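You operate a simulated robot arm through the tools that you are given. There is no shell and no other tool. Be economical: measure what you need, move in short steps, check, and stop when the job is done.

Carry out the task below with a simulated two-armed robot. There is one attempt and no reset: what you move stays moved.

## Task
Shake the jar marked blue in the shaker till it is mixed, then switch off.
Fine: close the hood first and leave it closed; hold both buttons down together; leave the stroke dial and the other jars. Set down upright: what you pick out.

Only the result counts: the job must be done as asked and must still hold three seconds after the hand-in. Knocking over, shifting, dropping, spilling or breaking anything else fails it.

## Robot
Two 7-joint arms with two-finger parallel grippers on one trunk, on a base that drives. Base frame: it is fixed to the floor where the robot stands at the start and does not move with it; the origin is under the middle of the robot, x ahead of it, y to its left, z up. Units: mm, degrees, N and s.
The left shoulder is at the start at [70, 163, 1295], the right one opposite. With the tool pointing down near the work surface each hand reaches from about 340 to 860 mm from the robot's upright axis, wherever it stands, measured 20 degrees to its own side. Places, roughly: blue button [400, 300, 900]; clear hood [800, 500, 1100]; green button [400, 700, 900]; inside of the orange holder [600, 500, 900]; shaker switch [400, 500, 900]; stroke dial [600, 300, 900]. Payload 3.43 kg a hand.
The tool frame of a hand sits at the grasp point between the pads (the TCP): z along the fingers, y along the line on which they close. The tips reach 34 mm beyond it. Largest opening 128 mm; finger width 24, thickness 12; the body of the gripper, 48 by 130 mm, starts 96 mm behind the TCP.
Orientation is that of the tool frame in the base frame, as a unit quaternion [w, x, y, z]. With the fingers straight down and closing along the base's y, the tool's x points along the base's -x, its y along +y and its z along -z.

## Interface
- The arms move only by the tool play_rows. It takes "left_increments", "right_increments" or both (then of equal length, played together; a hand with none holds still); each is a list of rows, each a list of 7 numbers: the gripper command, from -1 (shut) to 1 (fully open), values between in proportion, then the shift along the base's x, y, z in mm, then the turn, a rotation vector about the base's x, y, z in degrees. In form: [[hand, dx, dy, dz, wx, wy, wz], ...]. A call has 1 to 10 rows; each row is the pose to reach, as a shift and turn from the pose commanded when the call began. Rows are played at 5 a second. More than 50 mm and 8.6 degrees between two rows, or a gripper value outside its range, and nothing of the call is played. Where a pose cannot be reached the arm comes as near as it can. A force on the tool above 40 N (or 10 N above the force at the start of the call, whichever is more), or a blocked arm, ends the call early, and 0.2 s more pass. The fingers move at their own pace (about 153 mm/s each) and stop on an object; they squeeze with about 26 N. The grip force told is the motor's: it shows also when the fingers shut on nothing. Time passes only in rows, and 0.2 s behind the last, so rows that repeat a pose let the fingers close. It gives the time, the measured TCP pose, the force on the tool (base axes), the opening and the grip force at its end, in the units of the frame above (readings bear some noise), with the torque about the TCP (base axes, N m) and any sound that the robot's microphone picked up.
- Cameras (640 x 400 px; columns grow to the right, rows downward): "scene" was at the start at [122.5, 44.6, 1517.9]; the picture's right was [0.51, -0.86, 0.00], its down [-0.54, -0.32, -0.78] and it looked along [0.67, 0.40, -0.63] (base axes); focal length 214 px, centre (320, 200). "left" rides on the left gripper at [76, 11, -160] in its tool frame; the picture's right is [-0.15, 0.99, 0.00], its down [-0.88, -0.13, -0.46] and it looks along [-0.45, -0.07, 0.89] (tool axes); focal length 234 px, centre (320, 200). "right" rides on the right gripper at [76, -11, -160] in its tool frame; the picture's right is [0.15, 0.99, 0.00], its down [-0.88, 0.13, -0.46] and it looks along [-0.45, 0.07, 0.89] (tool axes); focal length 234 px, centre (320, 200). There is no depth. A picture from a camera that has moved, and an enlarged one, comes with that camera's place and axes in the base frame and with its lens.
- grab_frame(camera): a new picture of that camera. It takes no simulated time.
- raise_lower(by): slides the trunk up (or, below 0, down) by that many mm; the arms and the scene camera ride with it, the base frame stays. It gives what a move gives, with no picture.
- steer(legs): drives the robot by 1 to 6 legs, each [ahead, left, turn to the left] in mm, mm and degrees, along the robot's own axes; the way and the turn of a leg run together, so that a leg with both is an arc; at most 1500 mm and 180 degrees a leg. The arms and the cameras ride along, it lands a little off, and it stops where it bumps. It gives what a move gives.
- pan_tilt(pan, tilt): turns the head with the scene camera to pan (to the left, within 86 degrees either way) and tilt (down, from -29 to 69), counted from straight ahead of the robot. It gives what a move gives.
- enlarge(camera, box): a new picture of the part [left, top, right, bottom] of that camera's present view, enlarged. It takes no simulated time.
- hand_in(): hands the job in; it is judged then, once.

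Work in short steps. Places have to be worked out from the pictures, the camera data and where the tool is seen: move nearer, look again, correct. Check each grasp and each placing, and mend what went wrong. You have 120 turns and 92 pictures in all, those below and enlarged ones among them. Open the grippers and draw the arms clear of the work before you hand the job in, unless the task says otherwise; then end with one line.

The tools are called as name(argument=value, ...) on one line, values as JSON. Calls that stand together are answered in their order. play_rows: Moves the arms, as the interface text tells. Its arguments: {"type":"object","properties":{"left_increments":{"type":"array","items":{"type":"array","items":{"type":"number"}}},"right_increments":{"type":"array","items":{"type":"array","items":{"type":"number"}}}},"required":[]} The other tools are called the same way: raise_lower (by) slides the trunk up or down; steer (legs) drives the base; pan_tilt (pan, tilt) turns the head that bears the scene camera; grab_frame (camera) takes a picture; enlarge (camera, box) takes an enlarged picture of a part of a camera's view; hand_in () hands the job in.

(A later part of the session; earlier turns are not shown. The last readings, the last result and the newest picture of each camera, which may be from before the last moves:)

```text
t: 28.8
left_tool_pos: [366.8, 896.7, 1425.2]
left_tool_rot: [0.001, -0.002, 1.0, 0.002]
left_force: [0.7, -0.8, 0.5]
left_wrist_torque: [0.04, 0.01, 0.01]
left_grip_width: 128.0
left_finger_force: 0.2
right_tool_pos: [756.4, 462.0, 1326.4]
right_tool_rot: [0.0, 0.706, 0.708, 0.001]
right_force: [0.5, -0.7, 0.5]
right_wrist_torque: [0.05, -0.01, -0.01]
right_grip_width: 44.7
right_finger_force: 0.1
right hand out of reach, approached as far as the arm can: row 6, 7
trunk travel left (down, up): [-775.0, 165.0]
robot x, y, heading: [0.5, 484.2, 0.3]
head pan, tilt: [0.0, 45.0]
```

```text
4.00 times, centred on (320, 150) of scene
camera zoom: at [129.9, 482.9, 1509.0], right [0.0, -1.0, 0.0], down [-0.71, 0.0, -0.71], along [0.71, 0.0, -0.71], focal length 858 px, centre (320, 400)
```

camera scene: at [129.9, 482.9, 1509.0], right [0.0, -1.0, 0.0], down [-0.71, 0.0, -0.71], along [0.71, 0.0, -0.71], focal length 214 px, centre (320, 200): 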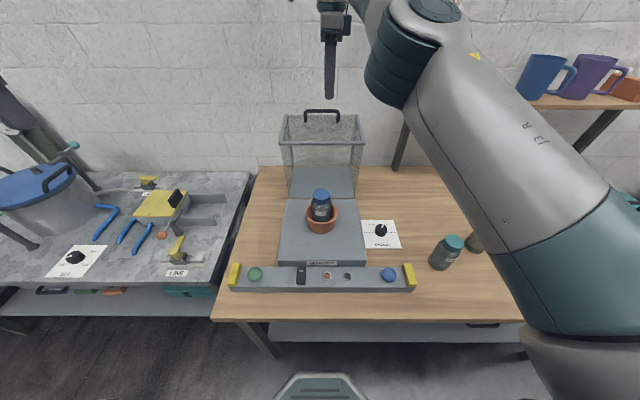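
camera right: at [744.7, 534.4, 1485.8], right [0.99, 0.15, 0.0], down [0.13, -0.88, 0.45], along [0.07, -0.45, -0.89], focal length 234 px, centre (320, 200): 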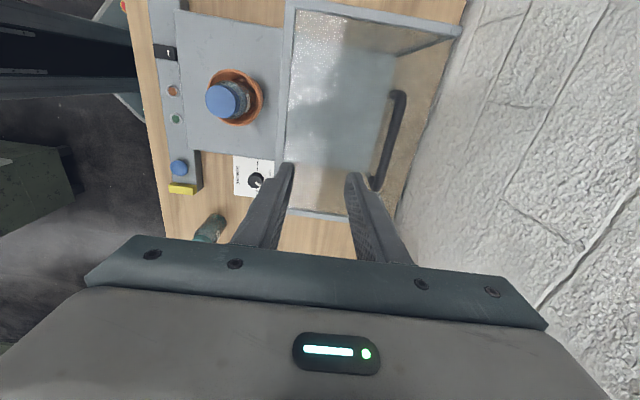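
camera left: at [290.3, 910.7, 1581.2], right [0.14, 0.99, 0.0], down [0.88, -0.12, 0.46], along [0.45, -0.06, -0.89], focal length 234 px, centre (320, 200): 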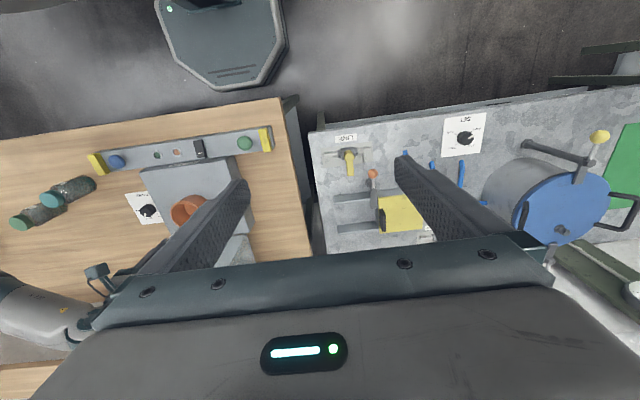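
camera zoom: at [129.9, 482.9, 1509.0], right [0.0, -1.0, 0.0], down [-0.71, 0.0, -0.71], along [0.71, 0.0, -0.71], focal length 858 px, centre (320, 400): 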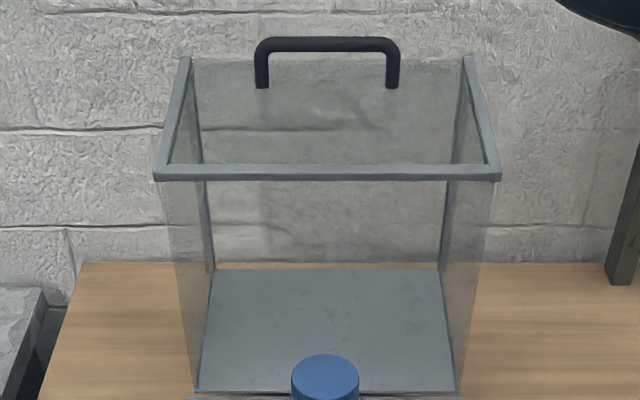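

The handle bar is at about [831, 484, 1218], 116 mm long along y, with about 40 mm of gap under it. The hinge is near [706, 938]. I tilt the hand 30° forward and stop 80 mm short of the bar along the finger direction.

play_rows(right_increments=[[-0.3, 8, 6, 0, 0, -7.5, 0], [-0.3, 16, 11, -5, 0, -15, 0], [-0.3, 25, 17, -15, 0, -22.5, 0], [-0.3, 35, 22, -38, 0, -30, 0], [-0.3, 35, 22, -38, 0, -30, 0]])

grab_frame(camera="right")

enlarge(camera="scene", box=[260, 50, 420, 170])

```text
t: 30.0
left_tool_pos: [365.0, 900.3, 1423.9]
left_tool_rot: [0.001, -0.003, 1.0, 0.0]
left_force: [-0.8, 0.0, -0.2]
left_wrist_torque: [-0.04, 0.0, 0.04]
left_grip_width: 128.1
left_finger_force: 0.1
right_tool_pos: [790.3, 488.2, 1286.3]
right_tool_rot: [0.185, 0.681, 0.685, 0.183]
right_force: [0.6, 0.0, 0.5]
right_wrist_torque: [0.02, -0.03, 0.02]
right_grip_width: 45.1
right_finger_force: 0.2
trunk travel left (down, up): [-775.0, 165.0]
robot x, y, heading: [-4.7, 486.5, 0.1]
head pan, tilt: [0.0, 45.0]
```

```text
53 pictures are left
camera right: at [699.8, 561.7, 1418.3], right [0.86, 0.15, 0.5], down [-0.11, -0.88, 0.46], along [0.51, -0.45, -0.74], focal length 234 px, centre (320, 200)
```

right: 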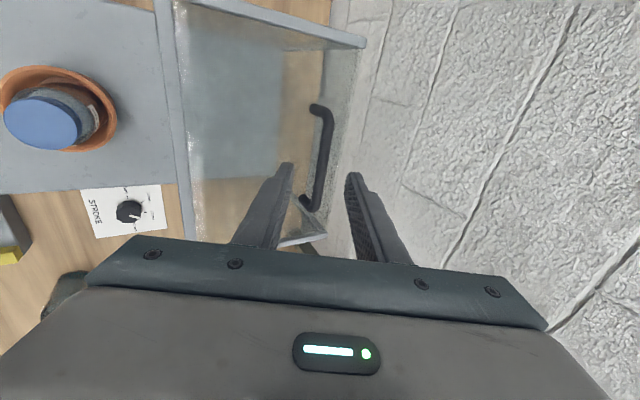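

```text
3.33 times, centred on (340, 110) of scene
camera zoom: at [128.5, 486.9, 1509.1], right [0.0, -1.0, 0.0], down [-0.71, 0.0, -0.71], along [0.71, 0.0, -0.71], focal length 715 px, centre (253, 500)
```

zoom: 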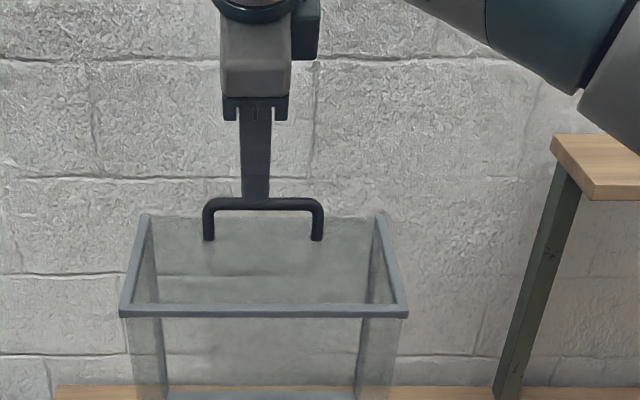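

The bar is at [830, 483, 1218], between the fingers' line. I advance along the finger direction and look before closing.

play_rows(right_increments=[[-0.3, 12, -4, -20, 0, 0, 0], [-0.3, 22, -4, -38, 0, 0, 0], [-0.3, 33, -4, -56, 0, 0, 0], [-0.3, 33, -4, -56, 0, 0, 0]])

enlarge(camera="right", box=[220, 80, 420, 260])

enlarge(camera="scene", box=[280, 80, 360, 140])

```text
t: 31.0
left_tool_pos: [365.8, 899.7, 1423.2]
left_tool_rot: [0.001, -0.003, 1.0, 0.001]
left_force: [-0.5, -0.4, 0.4]
left_wrist_torque: [0.0, 0.01, 0.0]
left_grip_width: 128.2
left_finger_force: 0.1
right_tool_pos: [823.6, 484.5, 1228.7]
right_tool_rot: [0.183, 0.682, 0.684, 0.183]
right_force: [-0.7, -0.3, 0.5]
right_wrist_torque: [0.01, 0.0, 0.0]
right_grip_width: 44.7
right_finger_force: 0.0
trunk travel left (down, up): [-775.0, 165.0]
robot x, y, heading: [-2.2, 484.1, 0.4]
head pan, tilt: [0.0, 45.0]
```

```text
2.22 times, centred on (320, 170) of right
camera zoom: at [734.0, 558.0, 1361.3], right [0.86, 0.15, 0.49], down [-0.11, -0.88, 0.46], along [0.5, -0.45, -0.74], focal length 520 px, centre (320, 267)
```

zoom: 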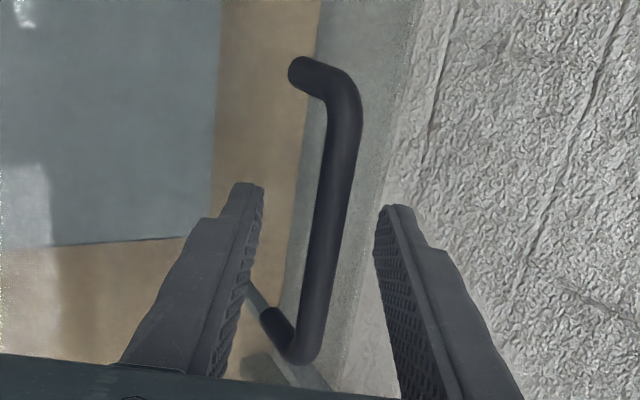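

```text
6.67 times, centred on (320, 110) of scene
camera zoom: at [129.3, 486.3, 1509.1], right [0.0, -1.0, 0.0], down [-0.71, 0.0, -0.71], along [0.71, 0.0, -0.71], focal length 1430 px, centre (320, 800)
```

zoom: 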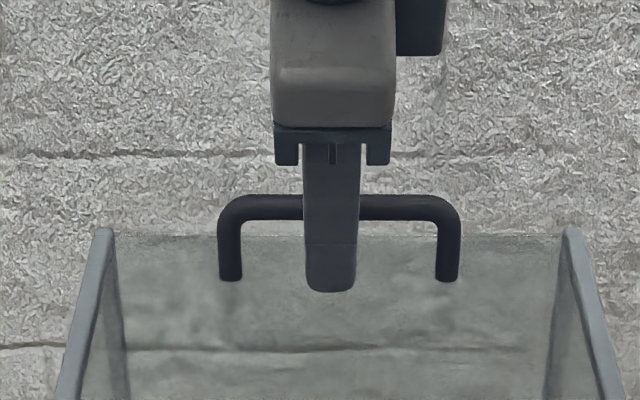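

The fingers straddle the bar, one on each side. I close on it.

play_rows(right_increments=[[-0.7, 0, 0, 0, 0, 0, 0], [-1, 0, 0, 0, 0, 0, 0], [-1, 0, 0, 0, 0, 0, 0]])

enlarge(camera="right", box=[220, 80, 420, 260])

```text
t: 31.8
left_tool_pos: [365.0, 899.5, 1422.4]
left_tool_rot: [0.001, -0.003, 1.0, 0.0]
left_force: [0.1, -0.1, -0.1]
left_wrist_torque: [-0.03, -0.02, 0.04]
left_grip_width: 127.8
left_finger_force: 0.0
right_tool_pos: [823.9, 483.4, 1231.0]
right_tool_rot: [0.184, 0.681, 0.684, 0.184]
right_force: [8.2, 1.2, 12.0]
right_wrist_torque: [0.01, -0.19, -0.31]
right_grip_width: 11.7
right_finger_force: 45.1
trunk travel left (down, up): [-775.0, 165.0]
robot x, y, heading: [-3.3, 486.6, 0.5]
head pan, tilt: [0.0, 45.0]
```

```text
2.22 times, centred on (320, 170) of right
camera zoom: at [733.9, 558.5, 1363.2], right [0.85, 0.15, 0.5], down [-0.11, -0.88, 0.46], along [0.51, -0.45, -0.74], focal length 520 px, centre (320, 267)
```

zoom: 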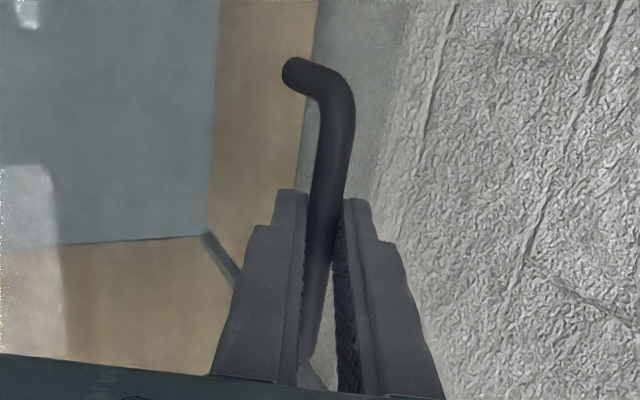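

The bar is gripped at 11.7 mm. I start the arc about the hinge with small steps and watch the forces.

play_rows(right_increments=[[-1, -12.7, 0, 5.1, 0, 0, 0], [-1, -24.9, 0, 9.7, 0, 0, 0], [-1, -37.7, 0, 13.8, 0, -2, 0], [-1, -50.6, 0, 17.4, 0, -3, 0]])

enlarge(camera="scene", box=[240, 80, 400, 200])

```text
t: 32.8
left_tool_pos: [365.0, 899.2, 1423.0]
left_tool_rot: [0.001, -0.003, 1.0, -0.001]
left_force: [0.2, -0.2, 0.1]
left_wrist_torque: [0.03, 0.01, -0.01]
left_grip_width: 127.9
left_finger_force: 0.1
right_tool_pos: [771.8, 485.1, 1249.3]
right_tool_rot: [0.202, 0.676, 0.679, 0.201]
right_force: [7.4, 1.2, 17.6]
right_wrist_torque: [0.72, -0.35, 0.19]
right_grip_width: 11.6
right_finger_force: 44.6
trunk travel left (down, up): [-775.0, 165.0]
robot x, y, heading: [1.5, 486.0, 0.2]
head pan, tilt: [0.0, 45.0]
```

```text
3.33 times, centred on (320, 140) of scene
camera zoom: at [127.5, 487.2, 1509.3], right [0.0, -1.0, 0.0], down [-0.71, 0.0, -0.71], along [0.71, 0.0, -0.71], focal length 715 px, centre (320, 400)
```

zoom: 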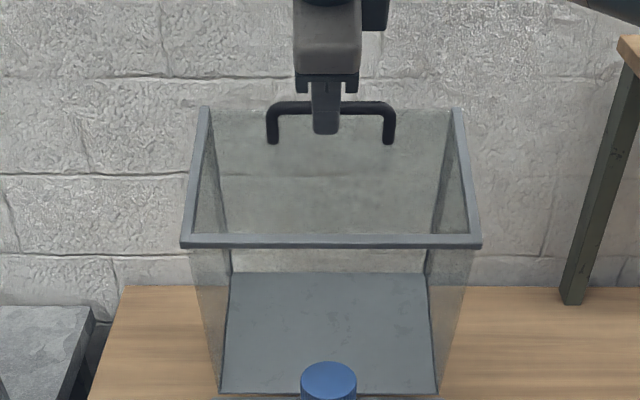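

The hood turns with the hand. The force suggests the true arc is a few mm wider, so I continue with a slightly larger radius.

play_rows(right_increments=[[-1, -18, 0, 6.5, 0, -0.7, 0], [-1, -36.7, 0, 10.8, 0, -1.5, 0], [-1, -55.8, 0, 12.8, 0, -2.2, 0], [-1, -74.9, 0, 12.8, 0, -3, 0], [-1, -94, 0, 12.5, 0, -3.7, 0], [-1, -113.1, 0, 10.3, 0, -4.5, 0], [-1, -132, 0, 7.5, 0, -5.2, 0], [-1, -150.7, 0, 3.2, 0, -6, 0]])

enlarge(camera="scene", box=[240, 60, 400, 180])

```text
t: 34.6
left_tool_pos: [367.3, 900.8, 1420.5]
left_tool_rot: [-0.001, -0.004, 1.0, -0.001]
left_force: [-0.2, 0.1, -0.4]
left_wrist_torque: [0.01, 0.01, 0.04]
left_grip_width: 127.9
left_finger_force: 0.1
right_tool_pos: [623.1, 484.1, 1249.4]
right_tool_rot: [0.236, 0.665, 0.669, 0.233]
right_force: [4.7, 8.1, -13.8]
right_wrist_torque: [0.34, 0.02, -0.08]
right_grip_width: 11.6
right_finger_force: 45.3
trunk travel left (down, up): [-775.0, 165.0]
robot x, y, heading: [-4.4, 486.3, 0.4]
head pan, tilt: [0.0, 45.0]
```

```text
3.33 times, centred on (320, 120) of scene
camera zoom: at [131.7, 488.5, 1508.8], right [0.0, -1.0, 0.0], down [-0.71, 0.0, -0.71], along [0.71, 0.0, -0.71], focal length 715 px, centre (320, 467)
```

zoom: 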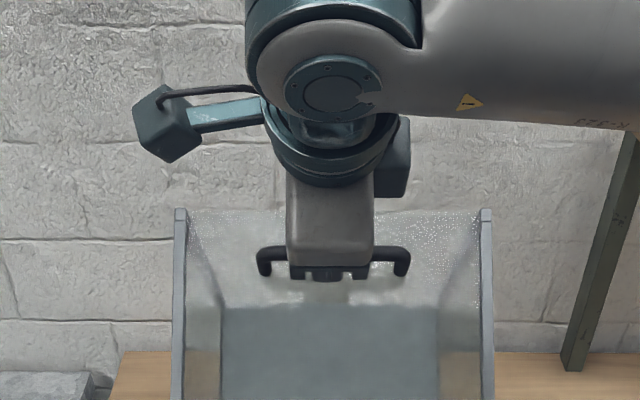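

The hood is about 38° over and its weight now hangs on the hand. I continue the arc downward, keeping the tilt near 40°.

play_rows(right_increments=[[-1, -18, 0, -5.5, 0, 0, 0], [-1, -35.9, 0, -12.4, 0, 0, 0], [-1, -53.5, 0, -19.8, 0, -1, 0], [-1, -70.5, 0, -28.4, 0, -1, 0], [-1, -87, 0, -37.8, 0, -2, 0], [-1, -103, 0, -48.3, 0, -2, 0], [-1, -118, 0, -59.6, 0, -3, 0], [-1, -132.7, 0, -72, 0, -3, 0]])

enlarge(camera="scene", box=[240, 60, 400, 180])

```text
t: 36.4
left_tool_pos: [366.0, 902.0, 1422.8]
left_tool_rot: [0.0, -0.002, 1.0, 0.0]
left_force: [-0.4, -0.2, 0.1]
left_wrist_torque: [0.0, -0.01, 0.01]
left_grip_width: 127.9
left_finger_force: 0.0
right_tool_pos: [489.3, 483.8, 1179.6]
right_tool_rot: [0.254, 0.658, 0.662, 0.253]
right_force: [0.1, 9.6, 0.6]
right_wrist_torque: [0.3, -0.06, -0.06]
right_grip_width: 11.5
right_finger_force: 44.8
trunk travel left (down, up): [-775.0, 165.0]
robot x, y, heading: [-1.4, 487.1, 0.5]
head pan, tilt: [0.0, 45.0]
```

```text
3.33 times, centred on (320, 120) of scene
camera zoom: at [129.2, 488.8, 1509.1], right [0.0, -1.0, 0.0], down [-0.71, 0.0, -0.71], along [0.71, 0.0, -0.71], focal length 715 px, centre (320, 467)
```

zoom: 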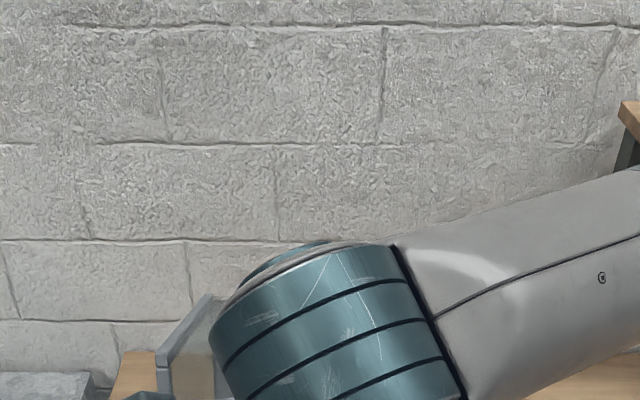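

All smooth, with the hood about 66° over. I continue toward closed, with small steps at the end.

play_rows(right_increments=[[-1, -13.5, 1, -13.3, 0, 0, 0], [-1, -26.6, 2, -27, 0, 0, 0], [-1, -38.5, 2, -42, 0, 0, 0], [-1, -49.6, 2, -57.1, 0, 0, 0], [-1, -59.8, 2, -73.3, 0, 0, 0], [-1, -66, 2, -85, 0, 0, 0]])

grab_frame(camera="scene")

grab_frame(camera="left")

```text
t: 37.8
left_tool_pos: [365.3, 896.4, 1424.2]
left_tool_rot: [0.001, -0.003, 1.0, 0.001]
left_force: [0.2, -0.1, 0.3]
left_wrist_torque: [-0.02, -0.02, 0.03]
left_grip_width: 128.1
left_finger_force: 0.1
right_tool_pos: [423.1, 484.5, 1092.9]
right_tool_rot: [0.254, 0.659, 0.662, 0.251]
right_force: [-3.6, -13.3, 1.0]
right_wrist_torque: [0.36, -0.13, -0.07]
right_grip_width: 11.6
right_finger_force: 44.8
trunk travel left (down, up): [-775.0, 165.0]
robot x, y, heading: [-2.1, 486.0, 0.2]
head pan, tilt: [0.0, 45.0]
```

```text
45 pictures are left
camera scene: at [128.3, 483.9, 1509.2], right [0.0, -1.0, 0.0], down [-0.71, 0.0, -0.71], along [0.71, 0.0, -0.71], focal length 214 px, centre (320, 200)
```

scene: 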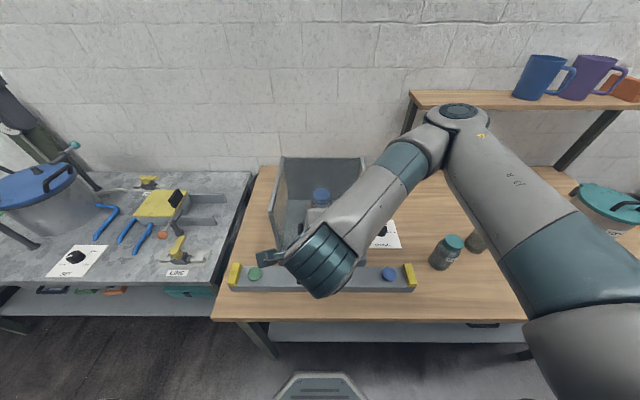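

```text
44 pictures are left
camera left: at [289.7, 907.0, 1582.2], right [0.14, 0.99, 0.0], down [0.88, -0.13, 0.46], along [0.45, -0.06, -0.89], focal length 234 px, centre (320, 200)
```

left: 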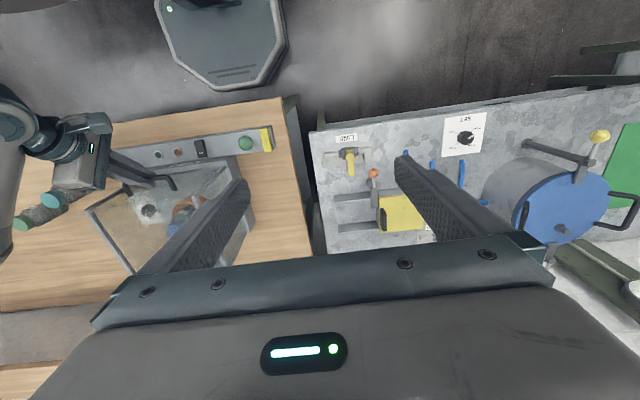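

The hood is about 4° from closed. I lower the last bit slowly and look for the contact force.

play_rows(right_increments=[[-1, -2.5, -1, -6, 0, 0, 0], [-1, -4.7, -1, -12, 0, 0, 0], [-1, -6.7, -1, -18, 0, 0, 0], [-1, -6.7, -1, -18, 0, 0, 0]])

enlarge(camera="left", box=[60, 80, 300, 290])

```text
t: 38.4
left_tool_pos: [361.0, 897.6, 1424.1]
left_tool_rot: [0.002, -0.002, 1.0, 0.0]
left_force: [0.2, -0.5, 0.2]
left_wrist_torque: [0.0, -0.03, 0.0]
left_grip_width: 127.7
left_finger_force: 0.0
right_tool_pos: [421.5, 484.1, 1087.5]
right_tool_rot: [0.259, 0.659, 0.658, 0.257]
right_force: [-11.9, -14.8, 18.7]
right_wrist_torque: [0.54, -0.03, 0.59]
right_grip_width: 11.8
right_finger_force: 45.0
right hand out of reach, approached as far as the arm can: row 1, 2
trunk travel left (down, up): [-775.0, 165.0]
robot x, y, heading: [0.5, 483.3, 0.1]
head pan, tilt: [0.0, 45.0]
stopped in row 2 (right hand): the force on the tool passed its limit (the readings are from after the stop); the commanded pose is now the measured one
```

```text
1.90 times, centred on (180, 185) of left
camera zoom: at [286.4, 907.4, 1582.7], right [0.14, 0.99, 0.0], down [0.88, -0.13, 0.46], along [0.45, -0.06, -0.89], focal length 446 px, centre (587, 229)
```

zoom: 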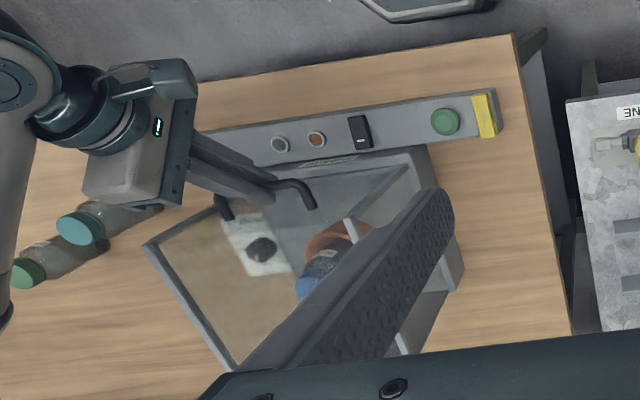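

The force stop suggests contact, and the left view puts the hood's lower front corner at z about 940, on the platform. I open the fingers and back out along their axis.

play_rows(right_increments=[[-0.4, 0, 0, 0, 0, 0, 0], [-0.4, 0, 0, 0, 0, 0, 0], [-0.4, -10, 0, 11, 0, 0, 0], [-0.4, -20, 0, 22, 0, 0, 0], [-0.4, -30, 0, 33, 0, 0, 0]])

enlarge(camera="left", box=[60, 80, 300, 290])

```text
t: 39.6
left_tool_pos: [365.1, 899.7, 1421.7]
left_tool_rot: [0.0, -0.002, 1.0, 0.0]
left_force: [0.5, -0.4, 0.1]
left_wrist_torque: [-0.01, 0.0, -0.01]
left_grip_width: 127.9
left_finger_force: 0.0
right_tool_pos: [405.2, 503.0, 1118.2]
right_tool_rot: [0.258, 0.66, 0.658, 0.255]
right_force: [0.6, -0.5, 0.4]
right_wrist_torque: [0.0, -0.01, 0.01]
right_grip_width: 38.3
right_finger_force: 0.1
right hand out of reach, approached as far as the arm can: row 3, 4, 5
trunk travel left (down, up): [-775.0, 165.0]
robot x, y, heading: [3.2, 484.0, 0.3]
head pan, tilt: [0.0, 45.0]
```

```text
1.90 times, centred on (180, 185) of left
camera zoom: at [290.2, 910.2, 1581.1], right [0.14, 0.99, 0.0], down [0.88, -0.13, 0.46], along [0.45, -0.06, -0.89], focal length 446 px, centre (587, 229)
```

zoom: 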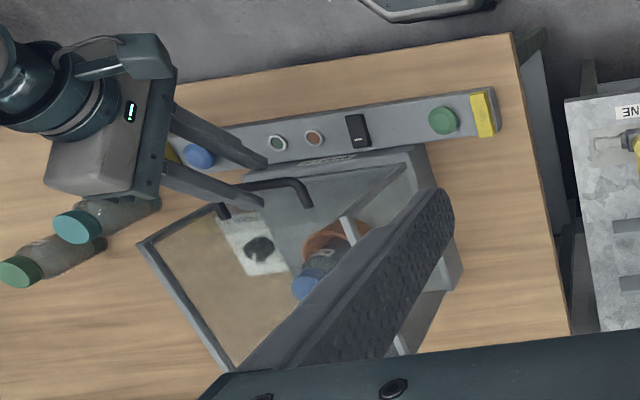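

The fingers are clear of the bar. I raise the hand and move it off to the right, to view the hood.

play_rows(right_increments=[[-0.4, 0, -5, 30, 0, 0, 0], [-0.4, 5, -20, 70, 0, 6, 0], [-0.4, 10, -40, 110, 0, 14, 0], [-0.4, 20, -70, 140, 0, 22, 0], [-0.4, 25, -110, 150, 0, 30, 0], [-0.4, 30, -150, 150, 0, 38, 0], [-0.4, 35, -190, 150, 0, 42, 0]])

grab_frame(camera="scene")

```text
t: 41.2
left_tool_pos: [365.1, 895.9, 1424.0]
left_tool_rot: [0.001, -0.003, 1.0, 0.001]
left_force: [0.7, -0.3, 0.5]
left_wrist_torque: [0.02, 0.0, 0.01]
left_grip_width: 127.8
left_finger_force: 0.0
right_tool_pos: [438.8, 311.4, 1266.1]
right_tool_rot: [0.005, 0.706, 0.708, 0.002]
right_force: [-0.1, 0.7, 0.5]
right_wrist_torque: [0.01, -0.01, 0.02]
right_grip_width: 38.1
right_finger_force: 0.1
trunk travel left (down, up): [-775.0, 165.0]
robot x, y, heading: [-2.6, 481.3, 0.4]
head pan, tilt: [0.0, 45.0]
```

```text
41 pictures are left
camera scene: at [128.1, 484.1, 1509.2], right [0.0, -1.0, 0.0], down [-0.71, 0.0, -0.71], along [0.71, 0.0, -0.71], focal length 214 px, centre (320, 200)
```

scene: 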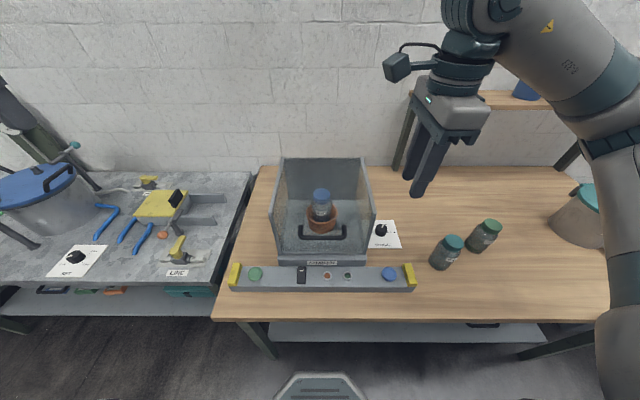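

enlarge(camera="scene", box=[220, 150, 420, 300])

```text
2.67 times, centred on (320, 225) of scene
camera zoom: at [128.1, 484.1, 1509.2], right [0.0, -1.0, 0.0], down [-0.71, 0.0, -0.71], along [0.71, 0.0, -0.71], focal length 572 px, centre (320, 133)
```

zoom: 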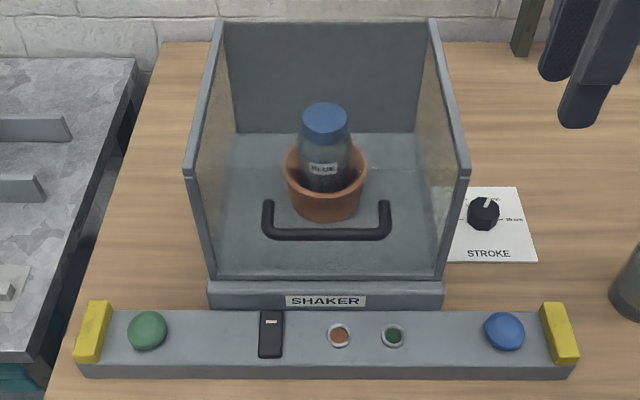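

The hood looks closed with the jar upright under it. To be certain it is fully down, I press lightly on its top front with closed fingers.

play_rows(right_increments=[[-1, 15, 45, 0, 0, 0, 0], [-1, 30, 85, 0, 0, 0, 0], [-1, 45, 125, 0, 0, 0, 0], [-1, 55, 160, -20, 0, 0, 0], [-1, 55, 160, -55, 0, 0, 0], [-1, 55, 160, -80, 0, 0, 0], [-1, 55, 160, -90, 0, 0, 0], [-1, 55, 160, -97, 0, 0, 0]])

enlarge(camera="scene", box=[220, 150, 420, 300])

```text
t: 43.0
left_tool_pos: [365.4, 899.2, 1422.2]
left_tool_rot: [0.001, -0.003, 1.0, 0.0]
left_force: [-0.3, 0.2, -0.4]
left_wrist_torque: [0.0, 0.04, -0.02]
left_grip_width: 128.1
left_finger_force: 0.1
right_tool_pos: [495.8, 474.2, 1170.1]
right_tool_rot: [0.004, 0.706, 0.708, 0.002]
right_force: [-0.1, 0.1, 0.0]
right_wrist_torque: [0.01, 0.02, 0.04]
right_grip_width: 0.0
right_finger_force: 26.2
trunk travel left (down, up): [-775.0, 165.0]
robot x, y, heading: [-3.2, 484.0, 0.5]
head pan, tilt: [0.0, 45.0]
```

```text
2.67 times, centred on (320, 225) of scene
camera zoom: at [129.0, 485.8, 1509.1], right [0.0, -1.0, 0.0], down [-0.71, 0.0, -0.71], along [0.71, 0.0, -0.71], focal length 572 px, centre (320, 133)
```

zoom: 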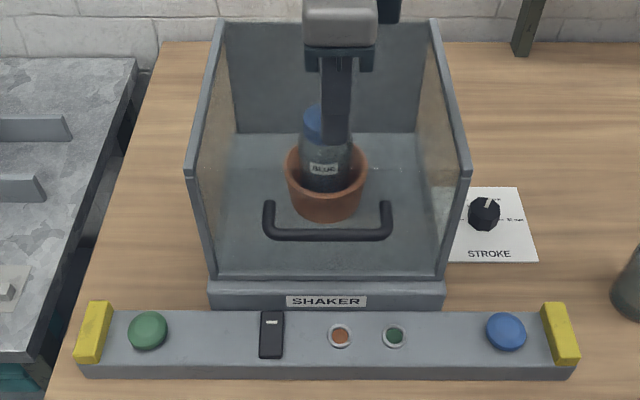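

No contact at tip height 1136. I lower a little more in small steps.

play_rows(right_increments=[[-1, 0, 0, -5, 0, 0, 0], [-1, 0, 0, -10, 0, 0, 0], [-1, 0, 0, -15, 0, 0, 0], [-1, 0, 0, -20, 0, 0, 0]])

```text
t: 44.0
left_tool_pos: [362.6, 897.7, 1424.4]
left_tool_rot: [0.002, -0.003, 1.0, 0.001]
left_force: [0.4, 0.0, 0.1]
left_wrist_torque: [-0.01, 0.0, -0.01]
left_grip_width: 128.0
left_finger_force: 0.1
right_tool_pos: [495.5, 474.2, 1159.4]
right_tool_rot: [0.006, 0.708, 0.706, 0.007]
right_force: [-7.3, -2.6, 18.1]
right_wrist_torque: [-0.16, 0.37, -0.01]
right_grip_width: 0.2
right_finger_force: 25.9
trunk travel left (down, up): [-775.0, 165.0]
robot x, y, heading: [-0.2, 482.3, 0.1]
head pan, tilt: [0.0, 45.0]
stopped in row 4 (right hand): the force on the tool passed its limit (the readings are from after the stop); the commanded pose is now the measured one
```

Firm contact: the hood is down on the platform. Both buttons work out at z about 912, blue at [418, 282] and green at [418, 674]. I move both closed hands above their buttons.

play_rows(right_increments=[[-1, 0, 0, 30, 0, 0, 0], [-1, 0, 0, 60, 0, 0, 0], [-1, -15, -40, 60, 0, 0, 0], [-1, -30, -80, 60, 0, 0, 0], [-1, -45, -120, 60, 0, 0, 0], [-1, -60, -160, 40, 0, 0, 0], [-1, -77, -192, 10, 0, 0, 0], [-1, -77, -192, -40, 0, 0, 0], [-1, -77, -192, -85, 0, 0, 0], [-1, -77, -192, -130, 0, 0, 0]], left_increments=[[-1, 5, -23, -40, 0, 0, 0], [-1, 11, -45, -80, 0, 0, 0], [-1, 16, -68, -120, 0, 0, 0], [-1, 21, -90, -160, 0, 0, 0], [-1, 27, -113, -200, 0, 0, 0], [-1, 32, -135, -240, 0, 0, 0], [-1, 37, -158, -280, 0, 0, 0], [-1, 43, -180, -320, 0, 0, 0], [-1, 48, -203, -360, 0, 0, 0], [-1, 53, -225, -395, 0, 0, 0]])

grab_frame(camera="right")

grab_frame(camera="left")

enlarge(camera="scene", box=[220, 220, 420, 300])

```text
t: 46.2
left_tool_pos: [421.9, 670.8, 1028.3]
left_tool_rot: [0.001, -0.002, 1.0, 0.0]
left_force: [-0.3, -0.2, -0.3]
left_wrist_torque: [0.0, 0.0, 0.01]
left_grip_width: 0.0
left_finger_force: 25.8
right_tool_pos: [421.3, 279.8, 1023.5]
right_tool_rot: [0.005, 0.707, 0.707, 0.005]
right_force: [0.4, 0.5, 0.0]
right_wrist_torque: [0.0, 0.02, 0.03]
right_grip_width: 0.0
right_finger_force: 26.2
trunk travel left (down, up): [-775.0, 165.0]
robot x, y, heading: [0.6, 486.1, 0.4]
head pan, tilt: [0.0, 45.0]
```

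```text
38 pictures are left
camera right: at [407.0, 353.8, 1183.5], right [0.99, 0.15, 0.02], down [0.12, -0.88, 0.46], along [0.08, -0.45, -0.89], focal length 234 px, centre (320, 200)
```

right: 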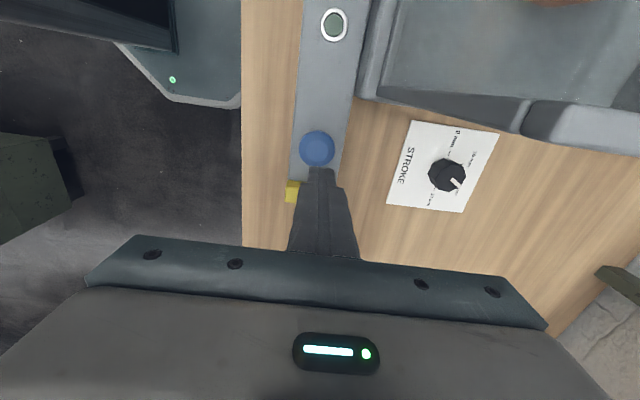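

```text
37 pictures are left
camera left: at [346.5, 681.9, 1186.7], right [0.14, 0.99, 0.0], down [0.88, -0.13, 0.46], along [0.45, -0.06, -0.89], focal length 234 px, centre (320, 200)
```

left: 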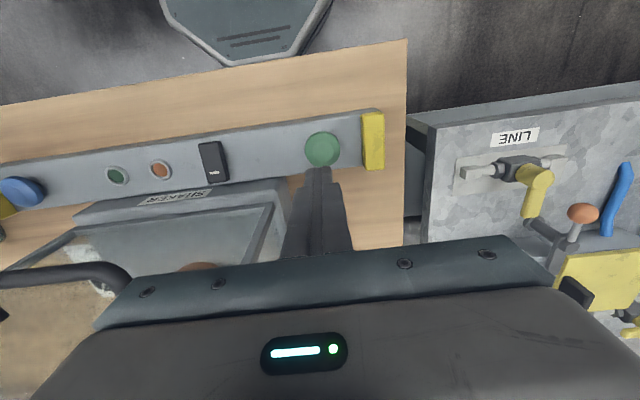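

```text
3.20 times, centred on (320, 260) of scene
camera zoom: at [130.9, 485.0, 1509.1], right [0.0, -1.0, 0.0], down [-0.71, 0.0, -0.71], along [0.71, 0.0, -0.71], focal length 686 px, centre (320, 8)
```

zoom: 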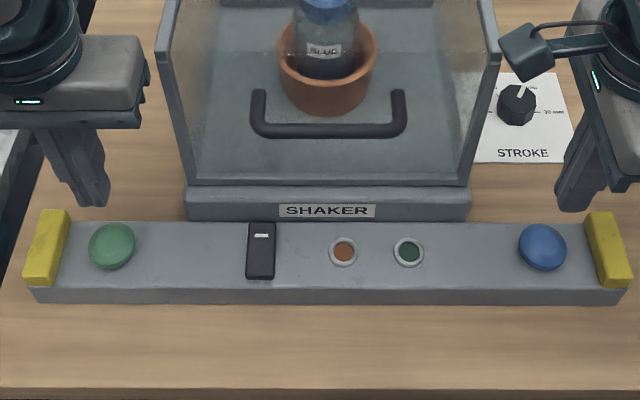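

The buttons are confirmed at [418, 284] and [418, 675]. Before pressing, I check the switch state and the lamps.

enlarge(camera="left", box=[80, 120, 260, 210])

enlarge(camera="scene", box=[285, 255, 365, 300])

```text
3.56 times, centred on (170, 165) of left
camera zoom: at [346.5, 681.9, 1186.7], right [0.14, 0.99, 0.0], down [0.88, -0.13, 0.46], along [0.45, -0.06, -0.89], focal length 833 px, centre (853, 324)
```

zoom: 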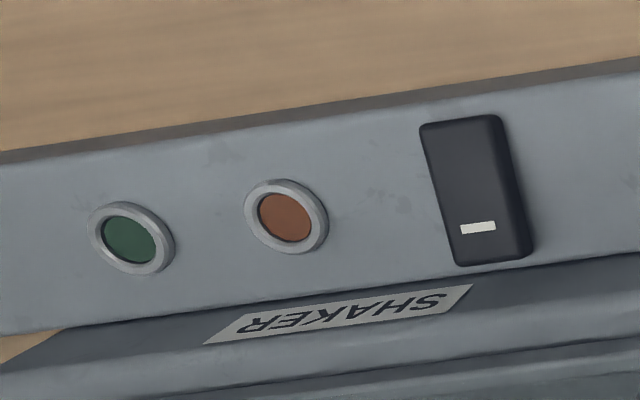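

```text
8.00 times, centred on (325, 278) of scene
camera zoom: at [130.9, 485.0, 1509.1], right [0.0, -1.0, 0.0], down [-0.71, 0.0, -0.71], along [0.71, 0.0, -0.71], focal length 1716 px, centre (280, -420)
```

zoom: 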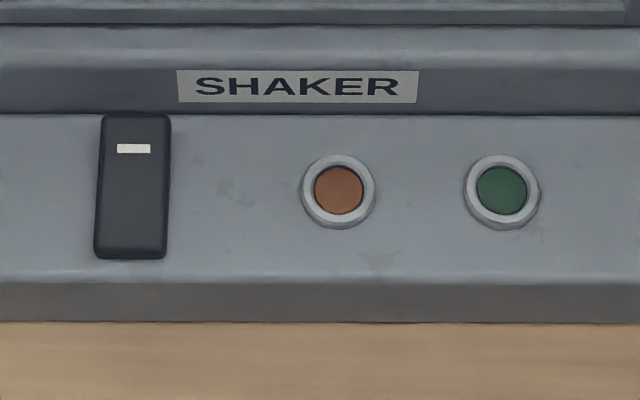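

The rocker's marked far end stands proud, so it seems off, and both lamps are dark. The hood handle overhangs the switch at z about 1077, so I will press it with a tilted hand. I back the base 100 mm first for comfortable reach.

steer(legs=[[-100, 0, 0]])

```text
t: 47.4
left_tool_pos: [319.9, 672.2, 1027.8]
left_tool_rot: [0.0, -0.003, 1.0, 0.0]
left_force: [-1.0, -0.1, 0.6]
left_wrist_torque: [0.02, 0.01, 0.0]
left_grip_width: 0.3
left_finger_force: 25.8
right_tool_pos: [318.0, 280.8, 1024.1]
right_tool_rot: [0.006, 0.708, 0.706, 0.006]
right_force: [0.5, 0.0, 0.1]
right_wrist_torque: [-0.02, 0.01, -0.02]
right_grip_width: 0.1
right_finger_force: 26.0
trunk travel left (down, up): [-775.0, 165.0]
robot x, y, heading: [-104.4, 485.6, 0.3]
head pan, tilt: [0.0, 45.0]
```

I tilt the left hand 30° and bring its tip about 45 mm above the marked end of the rocker, coming in under the handle from the front.

play_rows(left_increments=[[-1, 0, -30, 0, 0, -7.5, 0], [-1, 0, -65, 0, 0, -15, 0], [-1, 0, -100, 0, 0, -22.5, 0], [-1, 10, -132, 0, 0, -30, 0], [-1, 40, -132, -15, 0, -30, 0], [-1, 70, -132, -30, 0, -30, 0], [-1, 94, -132, -43, 0, -30, 0]])

grab_frame(camera="left")

enlarge(camera="scene", box=[260, 200, 380, 290])

```text
t: 49.0
left_tool_pos: [417.5, 646.1, 1052.2]
left_tool_rot: [0.259, -0.003, 0.966, -0.001]
left_force: [0.0, 0.8, -0.5]
left_wrist_torque: [0.02, 0.02, 0.01]
left_grip_width: 0.0
left_finger_force: 26.0
left hand out of reach, approached as far as the arm can: row 2, 3, 4, 5, 6, 7
right_tool_pos: [319.2, 280.6, 1024.4]
right_tool_rot: [0.005, 0.708, 0.706, 0.007]
right_force: [1.5, 0.2, 0.4]
right_wrist_torque: [0.0, 0.03, -0.02]
right_grip_width: 0.0
right_finger_force: 25.8
trunk travel left (down, up): [-775.0, 165.0]
robot x, y, heading: [-106.0, 483.5, 0.0]
head pan, tilt: [0.0, 45.0]
```

```text
33 pictures are left
camera left: at [272.9, 657.1, 1151.8], right [0.12, 0.99, 0.07], down [0.53, -0.12, 0.84], along [0.84, -0.07, -0.54], focal length 234 px, centre (320, 200)
```

left: 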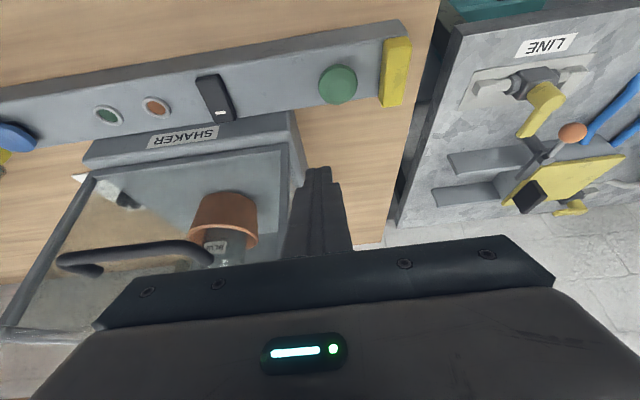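

```text
4.44 times, centred on (320, 245) of scene
camera zoom: at [28.3, 486.0, 1509.0], right [0.0, -1.0, 0.0], down [-0.71, 0.0, -0.71], along [0.71, 0.0, -0.71], focal length 953 px, centre (320, 0)
```

zoom: 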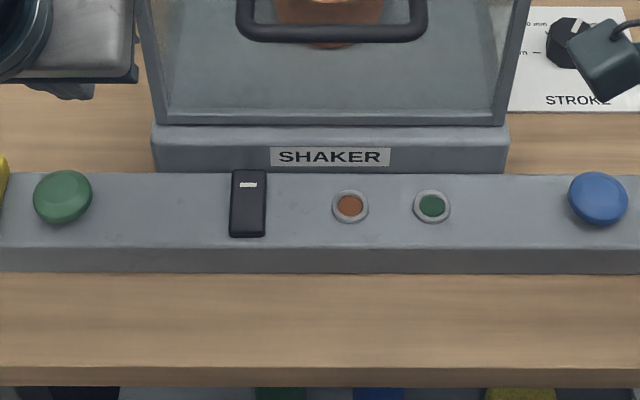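

It came through a cramped pose but now has the tilt at x 417. I try moving sideways from here.

play_rows(left_increments=[[-1, 0, -25, -10, 0, 0, 0], [-1, 0, -50, -25, 0, 0, 0], [-1, 0, -80, -40, 0, 0, 0], [-1, 0, -106, -60, 0, 0, 0]])

```text
t: 50.0
left_tool_pos: [416.5, 644.3, 1055.0]
left_tool_rot: [0.259, -0.003, 0.966, -0.001]
left_force: [0.4, 0.0, -0.8]
left_wrist_torque: [-0.01, 0.02, 0.02]
left_grip_width: 0.3
left_finger_force: 25.9
left hand out of reach, approached as far as the arm can: row 1, 2, 3, 4
right_tool_pos: [318.5, 281.6, 1024.3]
right_tool_rot: [0.005, 0.708, 0.706, 0.007]
right_force: [0.9, 0.8, 0.7]
right_wrist_torque: [-0.01, 0.02, 0.01]
right_grip_width: 0.0
right_finger_force: 26.1
trunk travel left (down, up): [-775.0, 165.0]
robot x, y, heading: [-104.5, 485.3, 0.4]
head pan, tilt: [0.0, 45.0]
```

Tilting forward limits the left arm. Leaning it sideways (wrist toward +y) suits it better and also clears the handle, so I undo the forward tilt and then lean 40° about x.

play_rows(left_increments=[[-1, 4, 10, 5, 0, 7.5, 0], [-1, 8, 20, 10, 0, 15, 0], [-1, 12, 25, 15, 0, 22.5, 0], [-1, 16, 30, 20, 0, 30, 0]])

play_rows(left_increments=[[-1, 0, 0, 0, -8, 0, 0], [-1, 0, 0, 0, -16, 0, 0], [-1, 0, 0, 0, -24, 0, 0], [-1, 0, 0, 0, -32, 0, 0], [-1, 0, 0, 0, -40, 0, 0]])

```text
t: 51.0
left_tool_pos: [434.8, 673.9, 1075.5]
left_tool_rot: [0.0, -0.003, 1.0, -0.001]
left_force: [0.5, -0.4, -0.2]
left_wrist_torque: [-0.01, 0.01, 0.02]
left_grip_width: 0.3
left_finger_force: 25.7
right_tool_pos: [318.7, 281.1, 1025.2]
right_tool_rot: [0.006, 0.708, 0.706, 0.006]
right_force: [-0.3, 0.0, 0.1]
right_wrist_torque: [-0.02, 0.02, 0.01]
right_grip_width: 0.0
right_finger_force: 25.7
trunk travel left (down, up): [-775.0, 165.0]
robot x, y, heading: [-104.5, 485.8, 0.2]
head pan, tilt: [0.0, 45.0]
```

```text
t: 52.2
left_tool_pos: [433.9, 674.5, 1072.9]
left_tool_rot: [0.0, -0.003, 0.939, -0.343]
left_force: [-0.1, 0.4, 1.3]
left_wrist_torque: [-0.03, 0.0, 0.01]
left_grip_width: 0.1
left_finger_force: 26.0
right_tool_pos: [317.6, 281.0, 1026.3]
right_tool_rot: [0.006, 0.708, 0.706, 0.005]
right_force: [-0.9, -0.3, -0.1]
right_wrist_torque: [0.0, 0.0, 0.04]
right_grip_width: 0.1
right_finger_force: 26.1
trunk travel left (down, up): [-775.0, 165.0]
robot x, y, heading: [-102.7, 483.6, 0.0]
head pan, tilt: [0.0, 45.0]
```

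The lean is reached exactly. I move the tip to about 45 mm above the rocker's marked end.

play_rows(left_increments=[[-1, 0, -28, -22, 0, 0, 0], [-1, 0, -56, -44, 0, 0, 0], [-1, 0, -84, -66, 0, 0, 0], [-1, -1, -112, -88, 0, 0, 0], [-1, -1, -112, -88, 0, 0, 0]])

enlarge(camera="scene", box=[240, 160, 380, 280])

grab_frame(camera="left")

```text
t: 53.4
left_tool_pos: [424.7, 577.5, 1002.9]
left_tool_rot: [0.0, -0.003, 0.94, -0.342]
left_force: [0.2, 0.5, 0.5]
left_wrist_torque: [-0.05, -0.02, 0.01]
left_grip_width: 0.0
left_finger_force: 26.0
left hand out of reach, approached as far as the arm can: row 4, 5
right_tool_pos: [317.8, 281.8, 1025.2]
right_tool_rot: [0.006, 0.707, 0.707, 0.006]
right_force: [0.6, -0.1, 0.1]
right_wrist_torque: [0.01, 0.02, 0.03]
right_grip_width: 0.0
right_finger_force: 25.9
trunk travel left (down, up): [-775.0, 165.0]
robot x, y, heading: [-105.3, 484.7, -0.0]
head pan, tilt: [0.0, 45.0]
```

```text
3.33 times, centred on (310, 220) of scene
camera zoom: at [27.0, 487.0, 1509.1], right [0.0, -1.0, 0.0], down [-0.71, 0.0, -0.71], along [0.71, 0.0, -0.71], focal length 715 px, centre (353, 133)
```

zoom: 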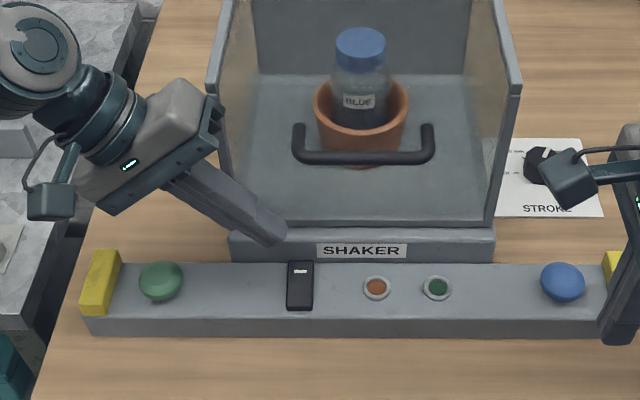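

```text
30 pictures are left
camera left: at [349.2, 687.9, 1116.2], right [0.14, 0.76, -0.64], down [0.88, 0.2, 0.43], along [0.45, -0.62, -0.64], focal length 234 px, centre (320, 200)
```

left: 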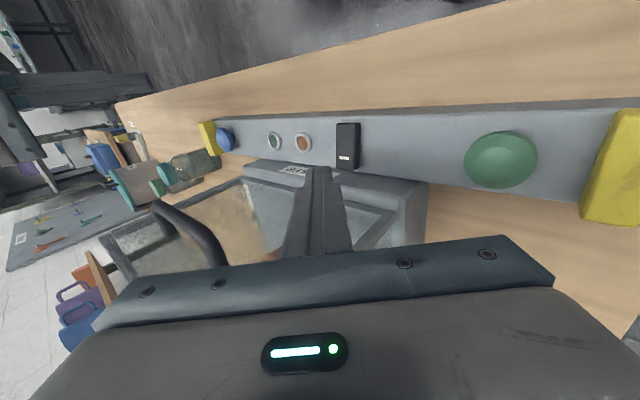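

It falls short because y 562 is too far inward for the left arm. I pull the hand back out, then drive the base about 130 mm to the right so the switch lies on the left arm's side.

play_rows(left_increments=[[-1, 2, 30, 22, 0, 0, 0], [-1, 4, 65, 44, 0, 0, 0], [-1, 6, 100, 60, 0, 0, 0], [-1, 8, 130, 65, 0, 0, 0]])

steer(legs=[[0, -130, 0]])

```text
t: 54.4
left_tool_pos: [432.9, 708.3, 1068.4]
left_tool_rot: [0.0, -0.003, 0.94, -0.342]
left_force: [0.1, 0.3, 0.2]
left_wrist_torque: [-0.01, -0.02, 0.0]
left_grip_width: 0.1
left_finger_force: 25.9
right_tool_pos: [317.6, 282.1, 1025.0]
right_tool_rot: [0.007, 0.708, 0.707, 0.006]
right_force: [0.4, 0.6, 0.6]
right_wrist_torque: [-0.03, 0.02, 0.01]
right_grip_width: 0.2
right_finger_force: 25.6
trunk travel left (down, up): [-775.0, 165.0]
robot x, y, heading: [-102.7, 483.3, 0.0]
head pan, tilt: [0.0, 45.0]
```

```text
t: 55.6
left_tool_pos: [432.4, 578.0, 1067.0]
left_tool_rot: [-0.002, -0.002, 0.939, -0.343]
left_force: [0.8, 0.6, -0.2]
left_wrist_torque: [0.0, -0.04, 0.01]
left_grip_width: 0.1
left_finger_force: 26.2
right_tool_pos: [318.4, 152.2, 1024.1]
right_tool_rot: [0.006, 0.707, 0.707, 0.007]
right_force: [0.4, 0.3, -1.0]
right_wrist_torque: [-0.02, 0.0, 0.01]
right_grip_width: 0.0
right_finger_force: 26.3
trunk travel left (down, up): [-775.0, 165.0]
robot x, y, heading: [-103.4, 355.1, 0.3]
head pan, tilt: [0.0, 45.0]
```

I move the tip down to about 45 mm over the rocker end and look.

play_rows(left_increments=[[-1, 0, 5, -30, 0, 0, 0], [-1, 0, 0, -60, 0, 0, 0], [-1, 0, -16, -85, 0, 0, 0], [-1, 0, -16, -85, 0, 0, 0]])

enlarge(camera="left", box=[260, 80, 420, 220])

enlarge(camera="scene", box=[180, 160, 320, 280])

```text
t: 56.6
left_tool_pos: [435.7, 562.2, 986.0]
left_tool_rot: [0.0, -0.003, 0.939, -0.343]
left_force: [-0.3, -0.7, 0.6]
left_wrist_torque: [-0.07, -0.01, -0.01]
left_grip_width: 0.1
left_finger_force: 26.0
right_tool_pos: [318.8, 152.6, 1026.8]
right_tool_rot: [0.006, 0.707, 0.707, 0.006]
right_force: [0.9, 0.6, 0.0]
right_wrist_torque: [-0.06, -0.01, 0.03]
right_grip_width: 0.1
right_finger_force: 26.1
trunk travel left (down, up): [-775.0, 165.0]
robot x, y, heading: [-103.3, 358.7, 0.5]
head pan, tilt: [0.0, 45.0]
```

```text
2.86 times, centred on (340, 150) of left
camera zoom: at [358.8, 673.4, 1099.3], right [0.14, 0.76, -0.64], down [0.88, 0.2, 0.43], along [0.45, -0.62, -0.64], focal length 669 px, centre (263, 343)
```

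zoom: 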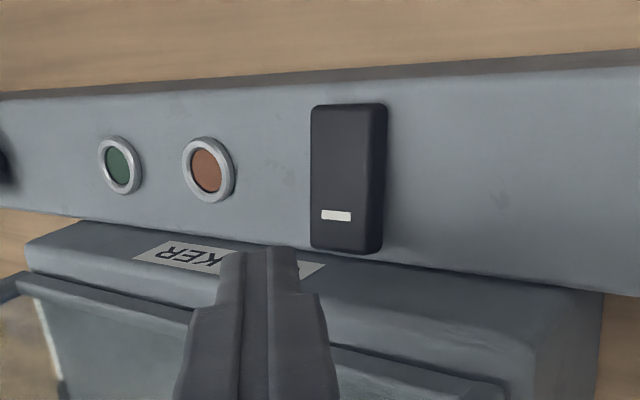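

```text
3.33 times, centred on (250, 220) of scene
camera zoom: at [27.2, 359.0, 1509.1], right [0.0, -1.0, 0.0], down [-0.71, 0.0, -0.71], along [0.71, 0.0, -0.71], focal length 715 px, centre (553, 133)
```

zoom: 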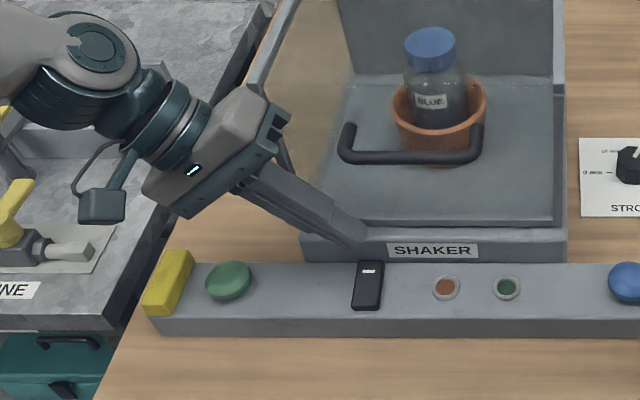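

The tip is lined up over the marked end, at [430, 538]. I press down gently.

play_rows(left_increments=[[-1, -4, -5, -20, 0, 0, 0], [-1, -4, -5, -32, 0, 0, 0], [-1, -4, -5, -38, 0, 0, 0], [-1, -4, -5, -43, 0, 0, 0], [-1, -4, -5, -47, 0, 0, 0]])

enlarge(camera="left", box=[260, 80, 420, 220])

```text
t: 57.8
left_tool_pos: [419.7, 560.4, 964.2]
left_tool_rot: [0.0, -0.003, 0.94, -0.341]
left_force: [-0.2, -0.5, 0.7]
left_wrist_torque: [0.01, 0.0, -0.03]
left_grip_width: 0.0
left_finger_force: 25.6
left hand out of reach, approached as far as the arm can: row 1, 2, 3, 4, 5
right_tool_pos: [318.9, 151.8, 1026.1]
right_tool_rot: [0.006, 0.708, 0.707, 0.007]
right_force: [-0.3, 0.7, -0.5]
right_wrist_torque: [0.01, 0.0, 0.01]
right_grip_width: 0.0
right_finger_force: 25.8
trunk travel left (down, up): [-775.0, 165.0]
robot x, y, heading: [-103.1, 358.9, 0.4]
head pan, tilt: [0.0, 45.0]
```

```text
2.86 times, centred on (340, 150) of left
camera zoom: at [346.2, 670.4, 1078.8], right [0.14, 0.76, -0.63], down [0.88, 0.2, 0.43], along [0.45, -0.62, -0.64], focal length 669 px, centre (263, 343)
```

zoom: 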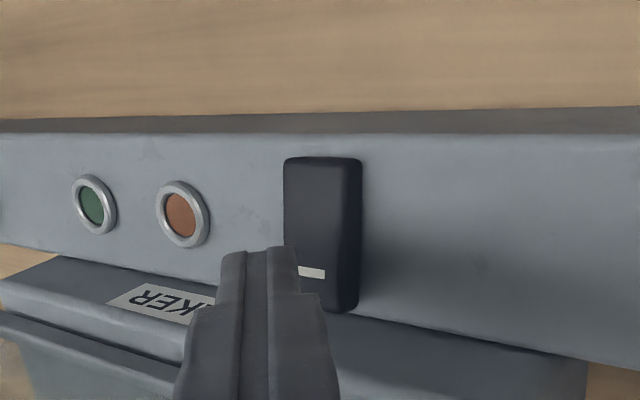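

The arm cannot get lower with this lean, so a lower shoulder should help. I raise both hands and then lower the trunk 150 mm.

play_rows(left_increments=[[-1, 5, 20, 30, 0, 0, 0], [-1, 10, 40, 70, 0, 0, 0], [-1, 14, 60, 110, 0, 0, 0], [-1, 14, 70, 150, 0, 0, 0], [-1, 14, 70, 180, 0, 0, 0]], right_increments=[[-1, 10, 0, 40, 0, 0, 0], [-1, 20, 0, 80, 0, 0, 0], [-1, 30, 0, 120, 0, 0, 0], [-1, 40, 0, 160, 0, 0, 0], [-1, 50, 0, 200, 0, 0, 0]])

raise_lower(by=-150)

```text
t: 59.0
left_tool_pos: [433.1, 630.0, 1144.0]
left_tool_rot: [0.0, -0.002, 0.94, -0.342]
left_force: [-0.4, 0.4, -0.3]
left_wrist_torque: [0.0, -0.01, 0.01]
left_grip_width: 0.0
left_finger_force: 26.6
right_tool_pos: [367.9, 151.5, 1225.7]
right_tool_rot: [0.005, 0.708, 0.706, 0.007]
right_force: [-0.1, -0.1, 0.7]
right_wrist_torque: [0.0, 0.0, -0.02]
right_grip_width: 0.0
right_finger_force: 26.0
trunk travel left (down, up): [-775.0, 165.0]
robot x, y, heading: [-104.0, 354.9, 0.3]
head pan, tilt: [0.0, 45.0]
```

```text
t: 60.8
left_tool_pos: [433.6, 631.1, 993.5]
left_tool_rot: [0.0, -0.002, 0.94, -0.342]
left_force: [-1.0, 0.6, -0.3]
left_wrist_torque: [0.0, -0.01, 0.0]
left_grip_width: 0.0
left_finger_force: 25.8
right_tool_pos: [368.5, 151.7, 1074.9]
right_tool_rot: [0.006, 0.708, 0.706, 0.007]
right_force: [0.4, 0.5, -0.2]
right_wrist_torque: [0.01, -0.04, -0.01]
right_grip_width: 0.1
right_finger_force: 25.5
trunk travel left (down, up): [-625.0, 315.0]
robot x, y, heading: [-104.1, 356.9, 0.2]
head pan, tilt: [0.0, 45.0]
```

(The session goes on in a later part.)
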